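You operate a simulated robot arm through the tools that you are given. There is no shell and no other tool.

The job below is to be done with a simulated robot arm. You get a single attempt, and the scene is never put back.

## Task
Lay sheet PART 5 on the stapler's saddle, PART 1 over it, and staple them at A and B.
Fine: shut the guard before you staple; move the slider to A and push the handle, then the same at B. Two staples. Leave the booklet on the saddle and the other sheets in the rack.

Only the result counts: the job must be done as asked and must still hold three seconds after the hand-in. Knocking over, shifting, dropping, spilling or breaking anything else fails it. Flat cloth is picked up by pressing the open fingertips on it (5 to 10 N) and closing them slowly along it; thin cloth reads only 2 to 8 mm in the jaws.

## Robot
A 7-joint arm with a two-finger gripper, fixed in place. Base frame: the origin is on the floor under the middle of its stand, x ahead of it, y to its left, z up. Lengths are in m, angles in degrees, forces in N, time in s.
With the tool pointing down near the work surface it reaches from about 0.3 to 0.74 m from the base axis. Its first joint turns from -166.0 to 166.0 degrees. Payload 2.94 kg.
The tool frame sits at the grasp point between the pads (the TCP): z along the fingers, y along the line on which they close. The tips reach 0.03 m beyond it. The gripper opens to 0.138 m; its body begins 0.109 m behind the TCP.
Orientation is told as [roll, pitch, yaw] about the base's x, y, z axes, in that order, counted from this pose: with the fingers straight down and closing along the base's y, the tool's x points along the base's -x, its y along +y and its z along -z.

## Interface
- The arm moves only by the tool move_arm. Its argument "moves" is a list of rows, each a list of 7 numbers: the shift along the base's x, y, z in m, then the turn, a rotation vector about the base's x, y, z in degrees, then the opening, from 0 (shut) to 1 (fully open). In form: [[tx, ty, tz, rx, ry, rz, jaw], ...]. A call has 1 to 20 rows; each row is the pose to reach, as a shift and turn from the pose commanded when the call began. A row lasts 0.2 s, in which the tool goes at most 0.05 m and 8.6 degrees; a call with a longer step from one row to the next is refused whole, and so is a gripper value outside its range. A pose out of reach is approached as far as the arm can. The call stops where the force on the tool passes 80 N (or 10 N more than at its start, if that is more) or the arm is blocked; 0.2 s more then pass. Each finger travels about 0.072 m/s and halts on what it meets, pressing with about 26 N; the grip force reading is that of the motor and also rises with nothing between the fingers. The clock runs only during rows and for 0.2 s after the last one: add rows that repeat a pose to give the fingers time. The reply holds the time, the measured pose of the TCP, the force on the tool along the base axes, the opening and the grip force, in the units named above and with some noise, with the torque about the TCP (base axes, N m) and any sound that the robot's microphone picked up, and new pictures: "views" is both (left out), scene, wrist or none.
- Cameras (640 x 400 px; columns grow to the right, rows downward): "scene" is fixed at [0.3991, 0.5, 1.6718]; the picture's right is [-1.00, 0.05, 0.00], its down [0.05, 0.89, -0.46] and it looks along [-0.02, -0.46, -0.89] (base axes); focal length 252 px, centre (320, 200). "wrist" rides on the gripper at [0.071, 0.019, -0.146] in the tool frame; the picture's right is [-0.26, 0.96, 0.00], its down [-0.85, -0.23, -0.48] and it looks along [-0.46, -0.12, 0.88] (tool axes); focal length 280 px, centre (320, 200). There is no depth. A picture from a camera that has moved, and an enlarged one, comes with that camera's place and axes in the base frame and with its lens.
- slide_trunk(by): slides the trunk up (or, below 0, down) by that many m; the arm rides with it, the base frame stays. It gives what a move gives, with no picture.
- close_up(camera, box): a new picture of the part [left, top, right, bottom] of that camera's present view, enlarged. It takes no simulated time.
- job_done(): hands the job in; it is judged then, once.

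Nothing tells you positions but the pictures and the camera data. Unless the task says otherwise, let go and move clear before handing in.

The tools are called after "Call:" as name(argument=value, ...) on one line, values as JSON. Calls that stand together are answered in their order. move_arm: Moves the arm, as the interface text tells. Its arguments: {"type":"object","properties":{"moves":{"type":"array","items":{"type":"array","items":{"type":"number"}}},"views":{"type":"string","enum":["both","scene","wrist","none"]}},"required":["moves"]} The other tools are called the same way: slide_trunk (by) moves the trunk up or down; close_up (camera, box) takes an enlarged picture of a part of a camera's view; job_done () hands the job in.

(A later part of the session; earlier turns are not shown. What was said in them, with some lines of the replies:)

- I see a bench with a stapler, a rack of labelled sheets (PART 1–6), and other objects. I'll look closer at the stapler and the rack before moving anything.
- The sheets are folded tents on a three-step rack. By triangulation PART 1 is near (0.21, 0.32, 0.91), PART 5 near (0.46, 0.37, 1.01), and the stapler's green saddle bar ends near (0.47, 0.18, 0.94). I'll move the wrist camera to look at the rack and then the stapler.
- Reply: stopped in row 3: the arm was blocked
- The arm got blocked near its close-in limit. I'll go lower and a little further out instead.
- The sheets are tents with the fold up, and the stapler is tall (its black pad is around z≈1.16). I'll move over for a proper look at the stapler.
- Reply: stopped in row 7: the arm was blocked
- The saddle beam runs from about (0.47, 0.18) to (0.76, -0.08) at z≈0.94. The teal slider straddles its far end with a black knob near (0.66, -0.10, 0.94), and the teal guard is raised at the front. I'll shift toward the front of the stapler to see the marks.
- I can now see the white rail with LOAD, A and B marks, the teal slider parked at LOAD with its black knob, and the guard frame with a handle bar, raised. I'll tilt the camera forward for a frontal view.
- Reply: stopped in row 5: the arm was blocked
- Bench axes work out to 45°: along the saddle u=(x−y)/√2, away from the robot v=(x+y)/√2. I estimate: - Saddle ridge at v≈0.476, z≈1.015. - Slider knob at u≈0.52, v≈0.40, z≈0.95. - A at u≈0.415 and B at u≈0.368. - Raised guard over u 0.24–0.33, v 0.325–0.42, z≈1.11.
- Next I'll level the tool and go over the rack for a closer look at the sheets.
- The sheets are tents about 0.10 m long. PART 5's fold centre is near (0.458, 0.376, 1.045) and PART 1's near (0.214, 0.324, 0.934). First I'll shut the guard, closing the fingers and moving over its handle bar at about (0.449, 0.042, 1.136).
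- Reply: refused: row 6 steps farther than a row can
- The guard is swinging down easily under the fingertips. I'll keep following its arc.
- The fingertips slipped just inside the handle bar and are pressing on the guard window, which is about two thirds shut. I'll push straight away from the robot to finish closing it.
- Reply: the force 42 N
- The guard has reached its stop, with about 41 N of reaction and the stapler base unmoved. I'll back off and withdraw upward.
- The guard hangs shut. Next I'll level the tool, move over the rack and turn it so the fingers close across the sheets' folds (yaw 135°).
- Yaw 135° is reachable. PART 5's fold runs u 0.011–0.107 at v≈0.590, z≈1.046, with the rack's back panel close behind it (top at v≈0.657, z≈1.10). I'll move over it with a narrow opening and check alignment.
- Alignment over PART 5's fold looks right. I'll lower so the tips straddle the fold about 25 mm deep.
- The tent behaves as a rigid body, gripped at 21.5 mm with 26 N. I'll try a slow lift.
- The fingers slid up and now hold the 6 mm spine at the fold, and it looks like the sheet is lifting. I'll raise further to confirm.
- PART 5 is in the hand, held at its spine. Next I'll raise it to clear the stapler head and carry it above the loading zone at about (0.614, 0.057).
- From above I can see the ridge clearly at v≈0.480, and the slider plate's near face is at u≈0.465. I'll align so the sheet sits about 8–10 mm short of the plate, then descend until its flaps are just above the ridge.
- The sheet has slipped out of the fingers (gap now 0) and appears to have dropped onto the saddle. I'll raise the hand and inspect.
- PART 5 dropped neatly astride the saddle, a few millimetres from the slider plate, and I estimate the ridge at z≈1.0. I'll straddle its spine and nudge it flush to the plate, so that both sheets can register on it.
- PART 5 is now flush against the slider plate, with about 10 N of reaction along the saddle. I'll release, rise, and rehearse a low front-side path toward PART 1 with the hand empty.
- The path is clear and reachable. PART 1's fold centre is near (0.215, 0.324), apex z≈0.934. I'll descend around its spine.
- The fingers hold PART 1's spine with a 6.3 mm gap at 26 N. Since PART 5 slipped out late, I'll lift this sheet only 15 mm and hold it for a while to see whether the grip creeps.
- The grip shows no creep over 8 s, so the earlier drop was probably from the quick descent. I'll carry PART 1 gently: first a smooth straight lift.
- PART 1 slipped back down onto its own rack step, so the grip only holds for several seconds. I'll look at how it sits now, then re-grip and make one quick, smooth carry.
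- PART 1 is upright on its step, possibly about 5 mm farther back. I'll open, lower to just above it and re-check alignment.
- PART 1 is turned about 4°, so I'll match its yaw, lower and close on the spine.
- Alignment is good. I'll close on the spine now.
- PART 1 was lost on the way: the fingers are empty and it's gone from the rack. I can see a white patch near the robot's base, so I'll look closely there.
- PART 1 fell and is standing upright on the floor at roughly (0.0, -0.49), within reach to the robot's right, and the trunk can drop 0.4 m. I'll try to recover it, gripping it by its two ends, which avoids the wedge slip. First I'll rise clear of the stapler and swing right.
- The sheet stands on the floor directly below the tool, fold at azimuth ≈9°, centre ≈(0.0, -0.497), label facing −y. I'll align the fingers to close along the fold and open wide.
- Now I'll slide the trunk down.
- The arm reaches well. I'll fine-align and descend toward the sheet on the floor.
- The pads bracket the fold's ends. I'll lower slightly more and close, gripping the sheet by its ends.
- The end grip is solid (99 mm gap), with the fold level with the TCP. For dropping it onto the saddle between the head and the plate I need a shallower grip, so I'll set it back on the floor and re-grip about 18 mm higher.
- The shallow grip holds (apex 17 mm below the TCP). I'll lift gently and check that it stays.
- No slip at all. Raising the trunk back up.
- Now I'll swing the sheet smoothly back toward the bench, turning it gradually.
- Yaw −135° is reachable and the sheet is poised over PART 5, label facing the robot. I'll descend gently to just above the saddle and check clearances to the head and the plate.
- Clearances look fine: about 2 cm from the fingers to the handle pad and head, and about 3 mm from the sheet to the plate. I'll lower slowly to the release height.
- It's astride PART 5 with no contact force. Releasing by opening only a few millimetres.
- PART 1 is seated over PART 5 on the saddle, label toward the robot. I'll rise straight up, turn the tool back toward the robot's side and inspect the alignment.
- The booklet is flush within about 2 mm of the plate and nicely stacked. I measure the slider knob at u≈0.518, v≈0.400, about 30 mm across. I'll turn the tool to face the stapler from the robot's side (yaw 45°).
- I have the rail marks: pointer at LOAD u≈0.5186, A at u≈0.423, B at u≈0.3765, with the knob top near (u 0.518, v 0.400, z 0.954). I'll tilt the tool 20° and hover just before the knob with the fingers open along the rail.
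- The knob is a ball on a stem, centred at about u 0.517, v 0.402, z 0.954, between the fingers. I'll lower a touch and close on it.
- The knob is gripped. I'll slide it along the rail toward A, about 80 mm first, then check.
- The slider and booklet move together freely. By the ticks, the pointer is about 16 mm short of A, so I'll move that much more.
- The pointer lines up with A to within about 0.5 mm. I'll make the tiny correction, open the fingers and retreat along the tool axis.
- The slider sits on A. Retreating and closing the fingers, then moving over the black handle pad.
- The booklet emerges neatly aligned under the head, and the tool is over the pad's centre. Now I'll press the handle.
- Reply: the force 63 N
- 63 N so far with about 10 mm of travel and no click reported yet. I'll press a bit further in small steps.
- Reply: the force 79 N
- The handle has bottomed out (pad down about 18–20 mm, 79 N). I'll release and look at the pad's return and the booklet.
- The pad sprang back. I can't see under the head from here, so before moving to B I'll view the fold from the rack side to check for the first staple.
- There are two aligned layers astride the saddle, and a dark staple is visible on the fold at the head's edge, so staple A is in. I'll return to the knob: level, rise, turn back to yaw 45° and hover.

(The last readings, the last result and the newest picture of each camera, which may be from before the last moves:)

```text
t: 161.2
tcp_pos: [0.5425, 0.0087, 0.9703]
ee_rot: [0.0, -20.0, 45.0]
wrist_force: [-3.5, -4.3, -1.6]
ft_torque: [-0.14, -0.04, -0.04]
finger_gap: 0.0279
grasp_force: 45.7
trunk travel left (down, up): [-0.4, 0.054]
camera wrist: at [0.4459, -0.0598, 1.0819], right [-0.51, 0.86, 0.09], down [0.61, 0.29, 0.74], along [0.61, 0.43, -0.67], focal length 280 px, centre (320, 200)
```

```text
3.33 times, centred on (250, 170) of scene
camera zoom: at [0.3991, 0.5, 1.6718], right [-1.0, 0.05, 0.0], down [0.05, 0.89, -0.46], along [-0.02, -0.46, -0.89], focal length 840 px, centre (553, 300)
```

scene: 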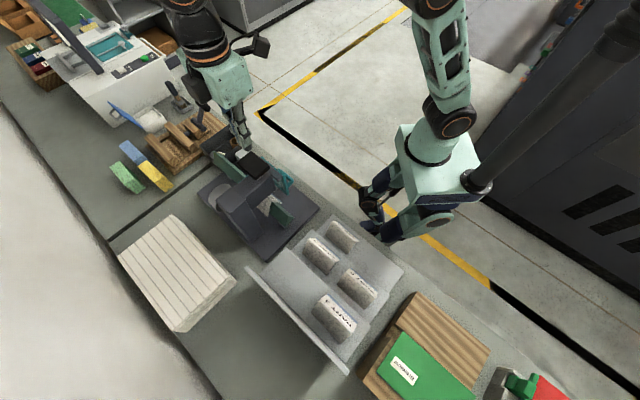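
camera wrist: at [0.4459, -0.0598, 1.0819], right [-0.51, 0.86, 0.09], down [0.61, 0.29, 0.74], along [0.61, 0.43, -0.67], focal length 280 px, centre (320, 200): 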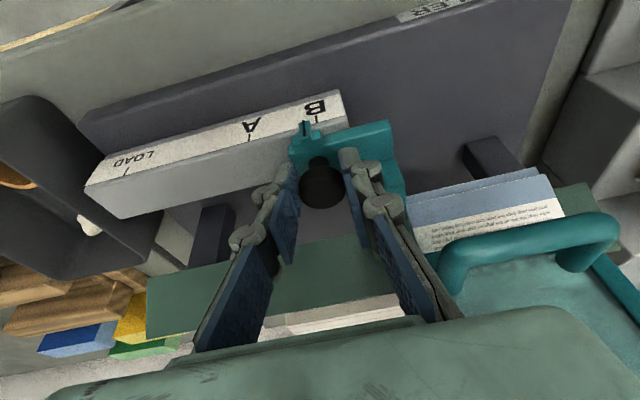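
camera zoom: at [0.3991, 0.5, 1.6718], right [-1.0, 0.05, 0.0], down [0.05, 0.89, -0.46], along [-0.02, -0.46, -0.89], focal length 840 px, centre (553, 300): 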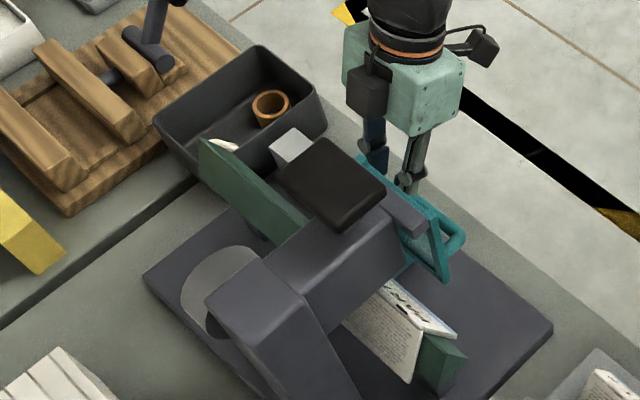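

The pointer is about 9–10 mm short of B. Moving on in small steps while watching the forces.

Call:
move_arm(moves=[[-0.0015, 0.0015, 0, 0, 0, 0, 0.12], [-0.0035, 0.0035, 0, 0, 0, 0, 0.12], [-0.0055, 0.0055, 0, 0, 0, 0, 0.12], [-0.006, 0.006, 0, 0, 0, 0, 0.12], [-0.006, 0.006, 0, 0, 0, 0, 0.12]], views="wrist")

Call:
close_up(camera="wrist", box=[270, 80, 380, 160])

```text
t: 162.4
tcp_pos: [0.536, 0.0156, 0.9698]
ee_rot: [0.0, -20.0, 45.1]
wrist_force: [-5.6, -2.0, -1.1]
ft_torque: [0.0, 0.16, 0.04]
finger_gap: 0.0284
grasp_force: 44.5
trunk travel left (down, up): [-0.4, 0.054]
camera wrist: at [0.4399, -0.0538, 1.0819], right [-0.51, 0.86, 0.09], down [0.61, 0.29, 0.74], along [0.6, 0.43, -0.67], focal length 280 px, centre (320, 200)
```

wrist: 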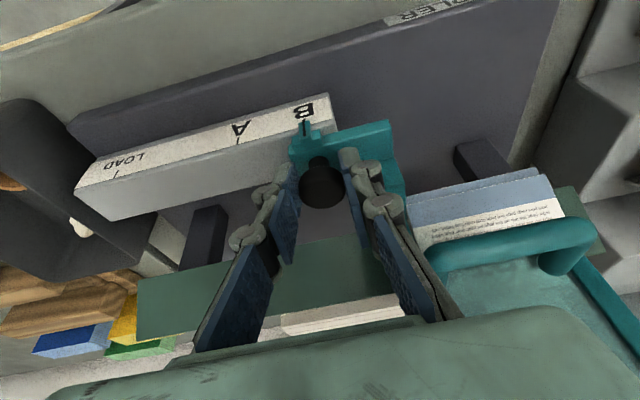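

```text
5.00 times, centred on (325, 120) of wrist
camera zoom: at [0.4399, -0.0538, 1.0819], right [-0.51, 0.86, 0.09], down [0.61, 0.29, 0.74], along [0.6, 0.43, -0.67], focal length 1402 px, centre (295, 600)
```

zoom: 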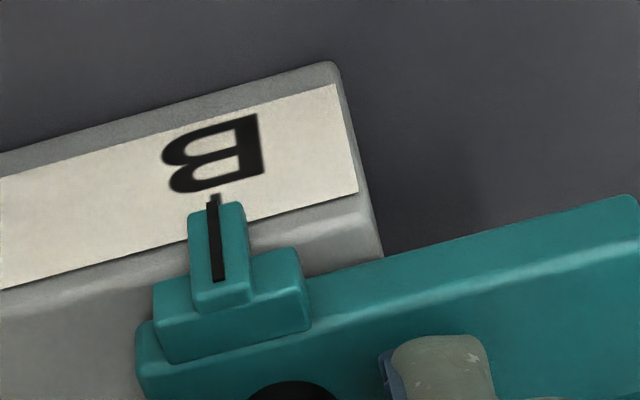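

Call:
move_arm(moves=[[-0.0004, 0.0004, 0, 0, 0, 0, 0.12], [-0.0004, 0.0004, 0, 0, 0, 0, 0.18], [-0.0004, 0.0004, 0, 0, 0, 0, 0.25], [-0.0004, 0.0004, 0, 0, 0, 0, 0.3], [-0.0004, 0.0004, 0, 0, 0, 0, 0.32]], views="wrist")

Call:
close_up(camera="wrist", box=[270, 80, 380, 160])

```text
t: 163.6
tcp_pos: [0.5367, 0.0156, 0.9698]
ee_rot: [0.0, -19.9, 45.1]
wrist_force: [0.8, 0.4, 0.0]
ft_torque: [0.01, -0.01, -0.01]
finger_gap: 0.0441
grasp_force: 0.0
trunk travel left (down, up): [-0.4, 0.054]
camera wrist: at [0.4403, -0.0535, 1.0816], right [-0.51, 0.86, 0.09], down [0.61, 0.29, 0.74], along [0.61, 0.43, -0.67], focal length 280 px, centre (320, 200)
```

wrist: 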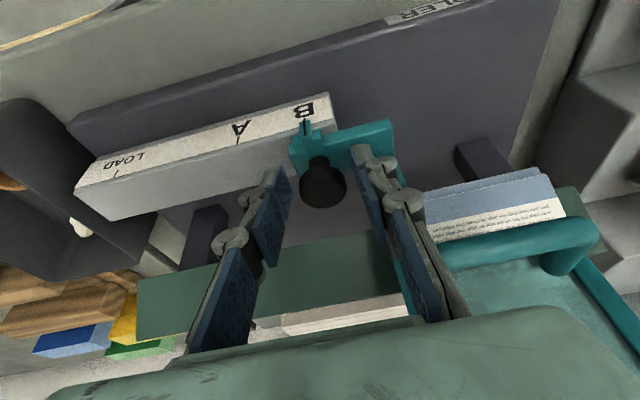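

```text
5.00 times, centred on (325, 120) of wrist
camera zoom: at [0.4403, -0.0535, 1.0816], right [-0.51, 0.86, 0.09], down [0.61, 0.29, 0.74], along [0.61, 0.43, -0.67], focal length 1402 px, centre (295, 600)
```

zoom: 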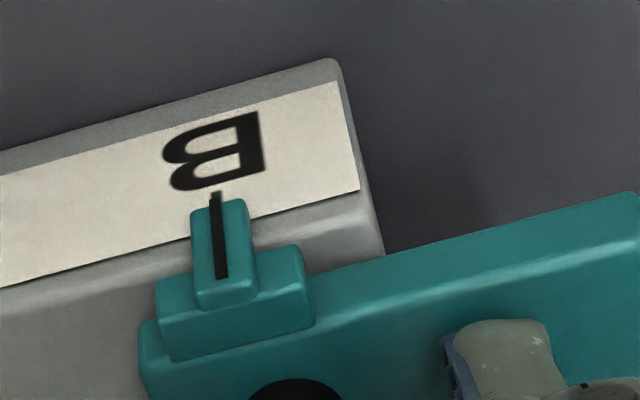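

The pointer is on B. Retreating along the tool axis, then over to the handle pad.

Call:
move_arm(moves=[[-0.006, -0.006, 0.023, 0, 0, 0, 0.32], [-0.016, -0.016, 0.06, 0, 0, 0, 0.32], [-0.026, -0.026, 0.1, 0, 0, 0, 0.3], [-0.034, -0.034, 0.14, 0, 0, 0, 0.2], [-0.034, -0.034, 0.18, -4, 4, 0, 0.1], [-0.034, -0.034, 0.22, -8, 8, 0, 0], [-0.034, -0.034, 0.26, -11, 11, 0, 0], [-0.034, -0.034, 0.3, -14.14, 14.14, 0, 0], [-0.028, -0.005, 0.3, -14.14, 14.14, 0, 0], [-0.019, 0.03, 0.3, -14.14, 14.14, 0, 0], [-0.01, 0.065, 0.3, -14.14, 14.14, 0, 0], [0, 0.1, 0.3, -14.14, 14.14, 0, 0], [0.0064, 0.1184, 0.3, -14.14, 14.14, 0, 0], [0.0064, 0.1184, 0.3, -14.14, 14.14, 0, 0]])

Call:
close_up(camera="wrist", box=[180, 40, 460, 240])

Call:
close_up(camera="scene", box=[230, 150, 310, 230])

```text
t: 166.6
tcp_pos: [0.5427, 0.1346, 1.2694]
ee_rot: [0.0, 0.0, 45.0]
wrist_force: [0.4, -0.1, 0.5]
ft_torque: [-0.03, 0.0, 0.03]
finger_gap: 0.0
grasp_force: 26.1
trunk travel left (down, up): [-0.4, 0.054]
camera wrist: at [0.4789, 0.0972, 1.4147], right [-0.5, 0.87, 0.0], down [0.76, 0.44, 0.48], along [0.41, 0.24, -0.88], focal length 280 px, centre (320, 200)
```

scene: 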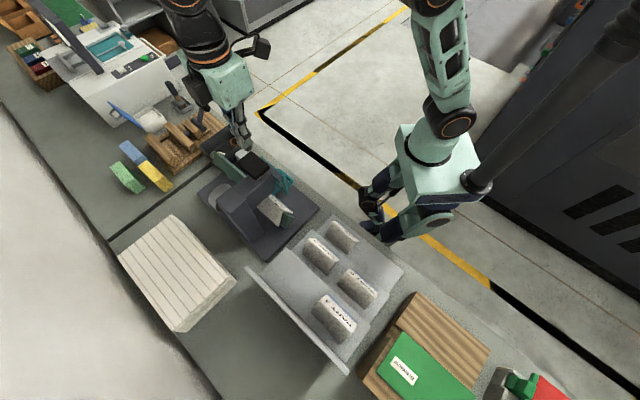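
wrist: 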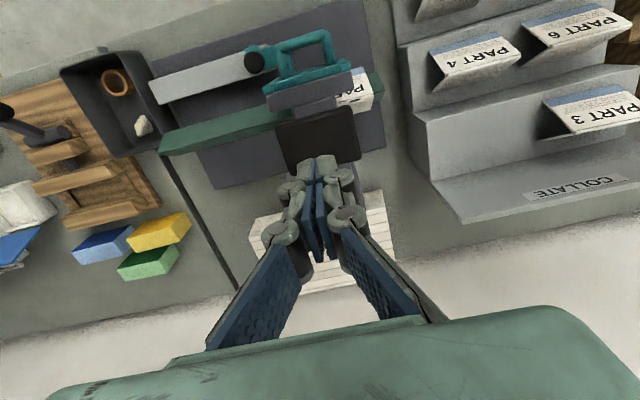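

```text
2.00 times, centred on (320, 140) of wrist
camera zoom: at [0.4789, 0.0972, 1.4147], right [-0.5, 0.87, 0.0], down [0.76, 0.44, 0.48], along [0.41, 0.24, -0.88], focal length 561 px, centre (320, 320)
```

zoom: 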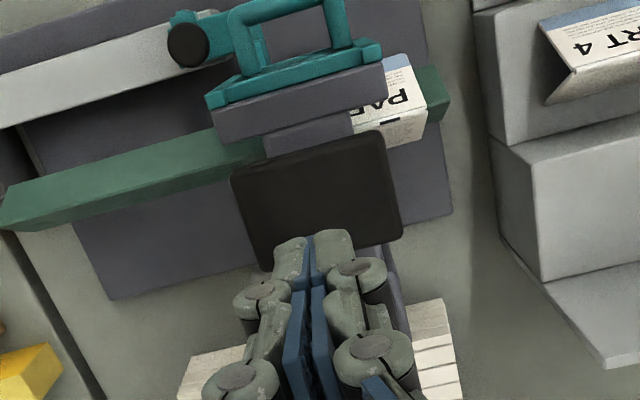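

```text
5.00 times, centred on (270, 190) of scene
camera zoom: at [0.3991, 0.5, 1.6718], right [-1.0, 0.05, 0.0], down [0.05, 0.89, -0.46], along [-0.02, -0.46, -0.89], focal length 1260 px, centre (570, 250)
```

zoom: 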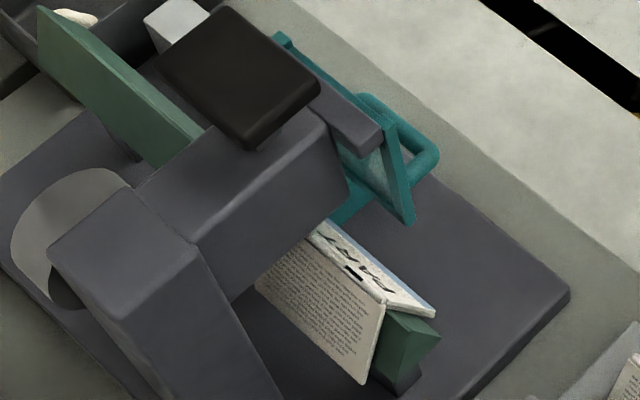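

Staple A is clearly visible on the fold. Pressing the handle for B the same way.

Call:
move_arm(moves=[[0, 0, -0.03, 0, 0, 0, 0], [0, 0, -0.055, 0, 0, 0, 0], [0, 0, -0.065, 0, 0, 0, 0], [0, 0, -0.072, 0, 0, 0, 0], [0, 0, -0.078, 0, 0, 0, 0], [0, 0, -0.084, 0, 0, 0, 0], [0, 0, -0.089, 0, 0, 0, 0], [0, 0, -0.094, 0, 0, 0, 0], [0, 0, -0.099, 0, 0, 0, 0], [0, 0, -0.104, 0, 0, 0, 0]], views="none")

```text
t: 168.8
tcp_pos: [0.5416, 0.1324, 1.1766]
ee_rot: [-0.6, -1.1, 45.1]
wrist_force: [6.3, -3.1, 64.0]
ft_torque: [-0.51, 0.36, 0.14]
finger_gap: 0.006
grasp_force: 28.0
trunk travel left (down, up): [-0.4, 0.054]
```

Call:
move_arm(moves=[[0, 0, -0.002, 0, 0, 0, 0], [0, 0, -0.004, 0, 0, 0, 0], [0, 0, -0.004, 0, 0, 0, 0]], views="none")

Call:
move_arm(moves=[[0, 0, 0.01, 0, 0, 0, 0], [0, 0, 0.025, 0, 0, 0, 0], [0, 0, 0.05, 0, 0, 0, 0], [0, 0, 0.09, 0, 0, 0, 0], [0, 0, 0.11, 0, 0, 0, 0]])

Call:
close_up(camera="wrist", box=[220, 30, 400, 150])

```text
t: 169.6
tcp_pos: [0.5424, 0.1345, 1.177]
ee_rot: [-1.1, -1.6, 45.1]
wrist_force: [2.2, -2.3, 79.7]
ft_torque: [-0.65, 0.57, 0.28]
finger_gap: 0.0061
grasp_force: 28.4
trunk travel left (down, up): [-0.4, 0.054]
```

```text
t: 170.8
tcp_pos: [0.5425, 0.1347, 1.2717]
ee_rot: [0.1, 0.1, 45.0]
wrist_force: [0.3, -0.3, -0.1]
ft_torque: [0.01, 0.01, -0.01]
finger_gap: 0.0
grasp_force: 27.9
trunk travel left (down, up): [-0.4, 0.054]
camera wrist: at [0.4796, 0.0976, 1.4171], right [-0.5, 0.87, 0.0], down [0.76, 0.44, 0.47], along [0.41, 0.24, -0.88], focal length 280 px, centre (320, 200)
```

scene: 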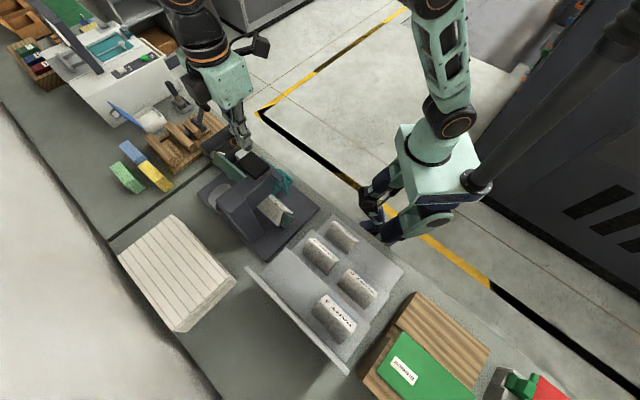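
wrist: 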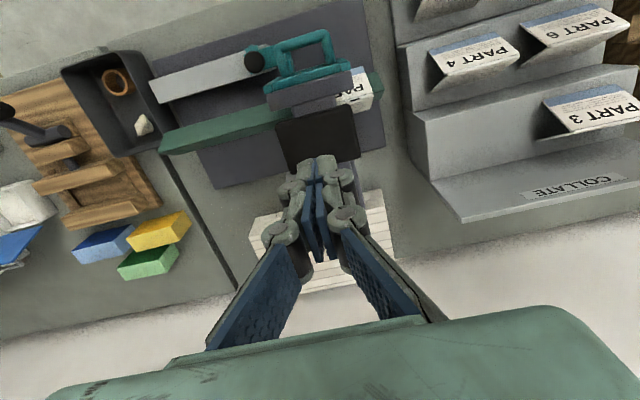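

```text
3.33 times, centred on (310, 90) of wrist
camera zoom: at [0.4796, 0.0976, 1.4171], right [-0.5, 0.87, 0.0], down [0.76, 0.44, 0.47], along [0.41, 0.24, -0.88], focal length 935 px, centre (353, 567)
```

zoom: 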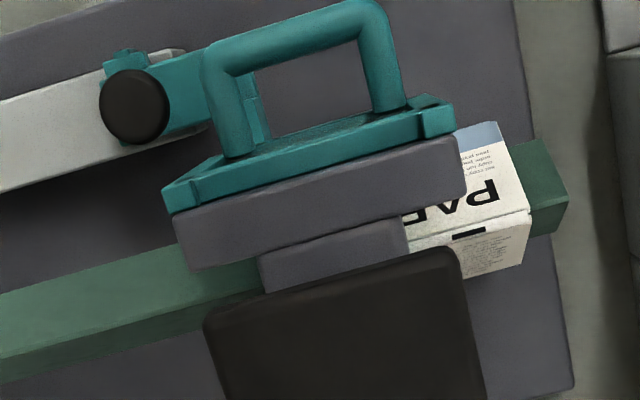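

Now I'll check staple B from the rack-side viewpoint again.

Call:
move_arm(moves=[[-0.015, 0.013, 0, 0, 0, -8, 0], [-0.03, 0.026, 0, 0, 0, -16, 0.2], [-0.045, 0.04, 0, 0, 0, -24, 0.4], [-0.06, 0.053, 0, 0, 0, -32, 0.6], [-0.075, 0.067, 0, 0, 0, -40, 0.8], [-0.09, 0.08, 0, 0, 0, -48, 1], [-0.105, 0.094, 0, 0, 0, -56, 1], [-0.118, 0.106, 0, 0, 0, -64, 1], [-0.1273, 0.1153, 0, 0, 0, -72, 1], [-0.1273, 0.1153, 0, 0, 0, -75, 1]], views="none")

Call:
move_arm(moves=[[-0.01, 0.01, -0.02, -4, -4, 0, 1], [-0.02, 0.02, -0.045, -8, -8, 0, 1], [-0.03, 0.03, -0.075, -12, -12, 0, 1], [-0.035, 0.035, -0.1, -16, -16, 0, 1], [-0.035, 0.035, -0.12, -19, -19, 0, 1], [-0.035, 0.035, -0.125, -20, -20, 0, 1], [-0.035, 0.035, -0.125, -20, -20, 0, 1]], views="wrist")

Call:
close_up(camera="wrist", box=[260, 100, 380, 200])

Call:
close_up(camera="wrist", box=[295, 120, 355, 180])

```text
t: 173.0
tcp_pos: [0.4142, 0.2493, 1.2704]
ee_rot: [0.0, 0.0, -30.0]
wrist_force: [0.0, 0.3, -0.4]
ft_torque: [0.04, 0.03, -0.03]
finger_gap: 0.138
grasp_force: 0.0
trunk travel left (down, up): [-0.4, 0.054]
```

```text
t: 174.6
tcp_pos: [0.3804, 0.2843, 1.1479]
ee_rot: [-8.1, -27.2, -28.1]
wrist_force: [-1.3, -0.2, -0.3]
ft_torque: [-0.05, 0.0, 0.0]
finger_gap: 0.138
grasp_force: 0.0
trunk travel left (down, up): [-0.4, 0.054]
camera wrist: at [0.2854, 0.3787, 1.2398], right [0.71, 0.71, 0.0], down [0.39, -0.39, 0.84], along [0.59, -0.59, -0.55], focal length 280 px, centre (320, 200)
```

wrist: 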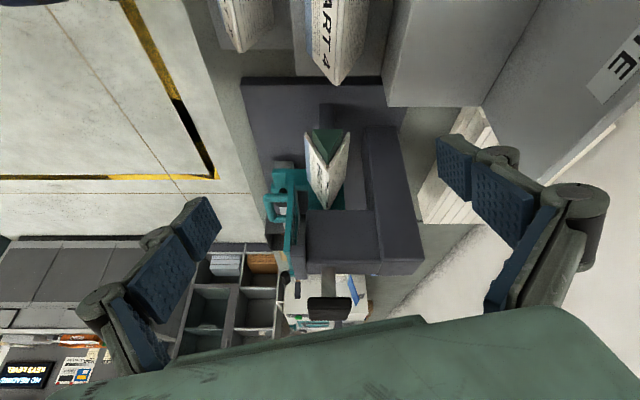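

```text
4.00 times, centred on (320, 150) of wrist
camera zoom: at [0.2854, 0.3787, 1.2398], right [0.71, 0.71, 0.0], down [0.39, -0.39, 0.84], along [0.59, -0.59, -0.55], focal length 1122 px, centre (320, 400)
```

zoom: 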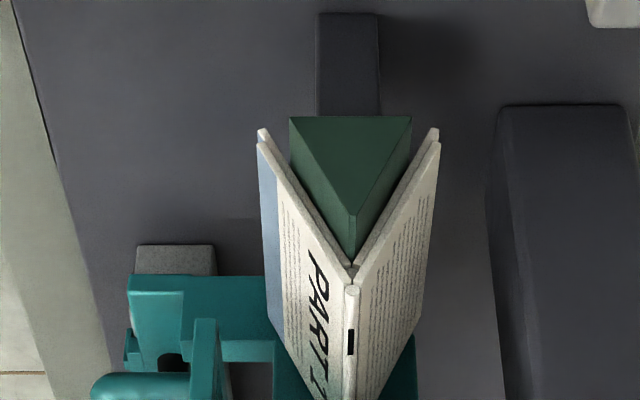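

```text
6.67 times, centred on (325, 150) of wrist
camera zoom: at [0.2854, 0.3787, 1.2398], right [0.71, 0.71, 0.0], down [0.39, -0.39, 0.84], along [0.59, -0.59, -0.55], focal length 1869 px, centre (287, 533)
```

zoom: 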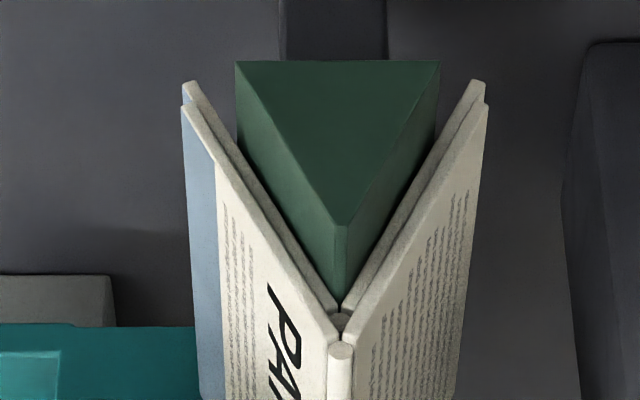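

Call:
close_up(camera="wrist", box=[290, 160, 370, 230])

Call:
close_up(camera="wrist", box=[310, 175, 350, 215])

```text
5.71 times, centred on (330, 195) of wrist
camera zoom: at [0.2854, 0.3787, 1.2398], right [0.71, 0.71, 0.0], down [0.39, -0.39, 0.84], along [0.59, -0.59, -0.55], focal length 1602 px, centre (263, 229)
```

zoom: 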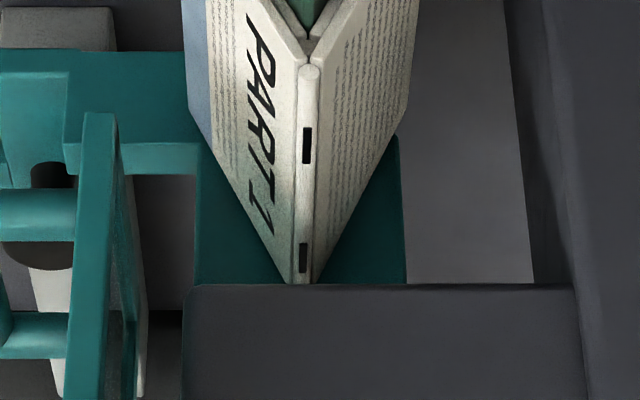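

```text
10.00 times, centred on (330, 195) of wrist
camera zoom: at [0.2854, 0.3787, 1.2398], right [0.71, 0.71, 0.0], down [0.39, -0.39, 0.84], along [0.59, -0.59, -0.55], focal length 2804 px, centre (220, 250)
```

zoom: 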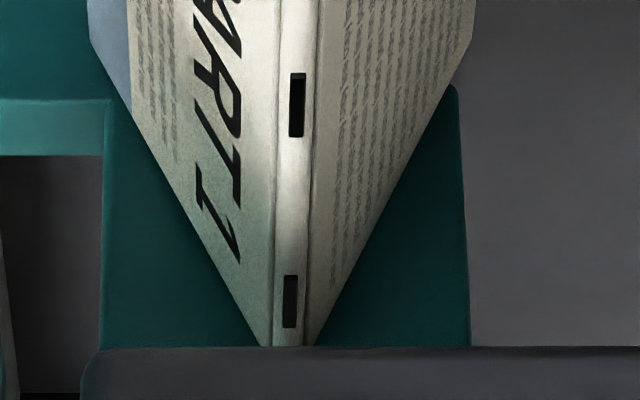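

Both staples, A and B, are visible on the spine, with the two nested sheets aligned and still on the saddle. I'll withdraw the arm clear and do a final check of the scene.

Call:
move_arm(moves=[[0, 0, 0.02, 4, 4, 0, 1], [0, 0, 0.05, 8, 8, 0, 0.9], [0, 0, 0.08, 12, 12, 0, 0.8], [0.005, -0.005, 0.11, 16, 16, 0, 0.7], [0.01, -0.01, 0.13, 20, 20, 0, 0.6], [0.02, -0.04, 0.13, 20, 20, 0, 0.5], [0.03, -0.08, 0.13, 20, 20, 0, 0.5], [0.04, -0.12, 0.13, 20, 20, 0, 0.5], [0.05, -0.16, 0.13, 20, 20, 0, 0.5], [0.05, -0.2, 0.13, 20, 20, 0, 0.5], [0.05, -0.24, 0.13, 20, 20, 0, 0.5], [0.05, -0.28, 0.13, 20, 20, 0, 0.5], [0.05, -0.32, 0.13, 20, 20, 0, 0.5], [0.05, -0.36, 0.13, 20, 20, 0, 0.5], [0.05, -0.4, 0.13, 20, 20, 0, 0.5], [0.05, -0.4, 0.13, 20, 20, 0, 0.5]])

Call:
close_up(camera="scene", box=[190, 110, 330, 250])

Call:
close_up(camera="scene", box=[270, 200, 430, 360])

Call:
close_up(camera="scene", box=[240, 160, 310, 230])

```text
t: 178.0
tcp_pos: [0.4305, -0.1144, 1.2767]
ee_rot: [0.0, 0.0, -29.9]
wrist_force: [-0.2, -0.8, -0.9]
ft_torque: [0.02, 0.0, -0.01]
finger_gap: 0.069
grasp_force: 0.1
trunk travel left (down, up): [-0.4, 0.054]
camera wrist: at [0.3798, -0.063, 1.4216], right [0.71, 0.71, 0.0], down [0.62, -0.62, 0.48], along [0.34, -0.34, -0.88], focal length 280 px, centre (320, 200)
```

scene: 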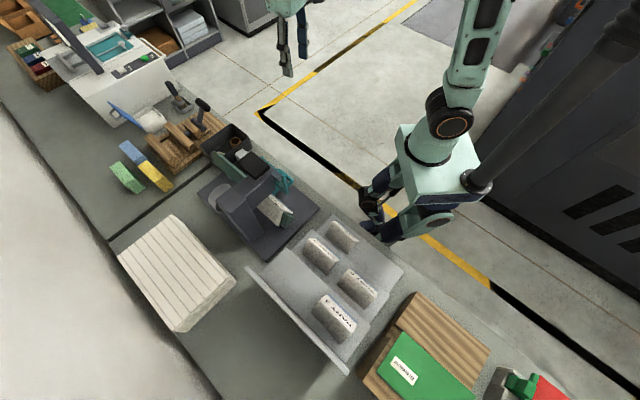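
wrist: 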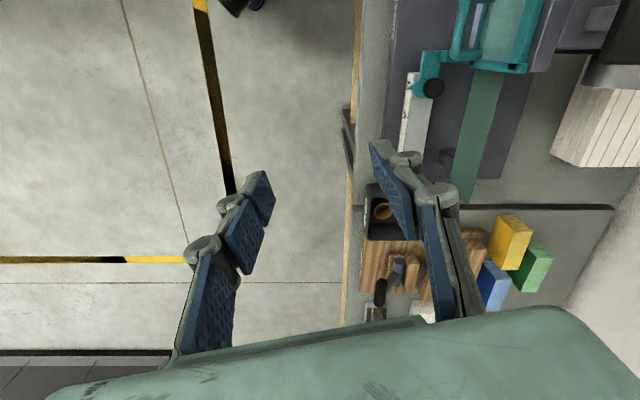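

```text
2.86 times, centred on (260, 180) of scene
camera zoom: at [0.3991, 0.5, 1.6718], right [-1.0, 0.05, 0.0], down [0.05, 0.89, -0.46], along [-0.02, -0.46, -0.89], focal length 720 px, centre (491, 257)
```

zoom: 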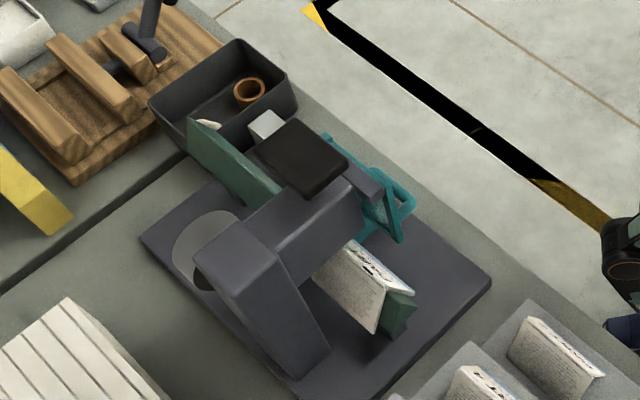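

```text
2.50 times, centred on (350, 280) of scene
camera zoom: at [0.3991, 0.5, 1.6718], right [-1.0, 0.05, 0.0], down [0.05, 0.89, -0.46], along [-0.02, -0.46, -0.89], focal length 630 px, centre (245, 0)
```

zoom: 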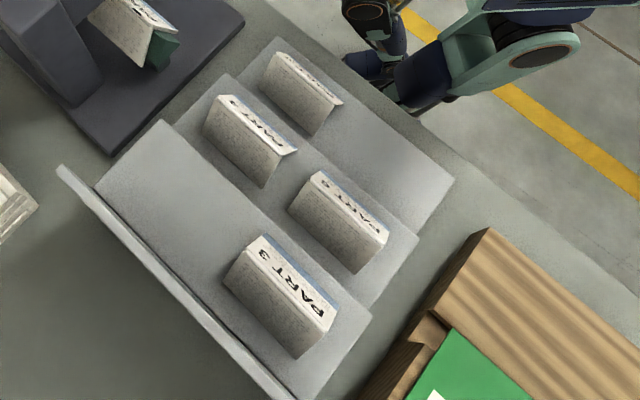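

```text
5.71 times, centred on (275, 195) of scene
camera zoom: at [0.3991, 0.5, 1.6718], right [-1.0, 0.05, 0.0], down [0.05, 0.89, -0.46], along [-0.02, -0.46, -0.89], focal length 1440 px, centre (577, 229)
```

zoom: 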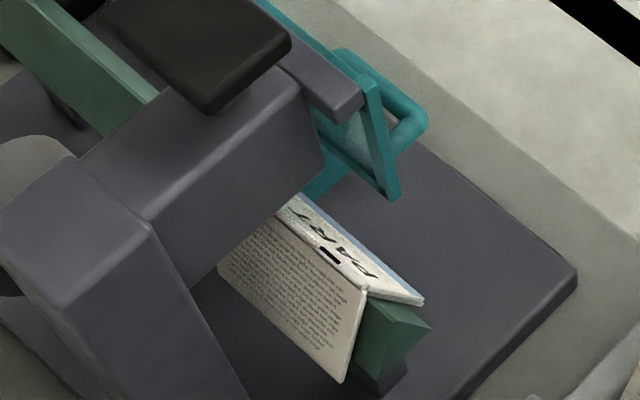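

The booklet is on the saddle with both staples and the guard shut. PARTs 2, 3, 4 and 6 stand in the rack and the arm is clear, so I'm handing the job in.

Call:
job_done()

```text
The job is handed in.
```

I stapled PART 5 and PART 1 together at A and B and left the booklet on the saddle. I've handed the job in; the reply only confirmed the hand-in, with no verdict.

- **Booklet:** PART 5 is underneath with PART 1 over it. Their ends line up to within about 2 mm, and both labels face the robot.
- **Guard:** it was shut before stapling and is still shut.
- **Staples:** the slider pointer was lined up with A, then B, and the handle was pressed fully down at each. I could see both staples on the spine afterwards.
- **Rack:** PARTs 2, 3, 4 and 6 are in place, and nothing else looks disturbed in the final pictures.

**PART 1 fell on the floor.** It slipped out of the gripper while I was carrying it and landed upright. I lowered the trunk, picked it up by its ends and placed it on the saddle. PART 5 also slipped from the grip as I lowered it, but it landed astride the saddle. I then pushed it up against the slider plate.
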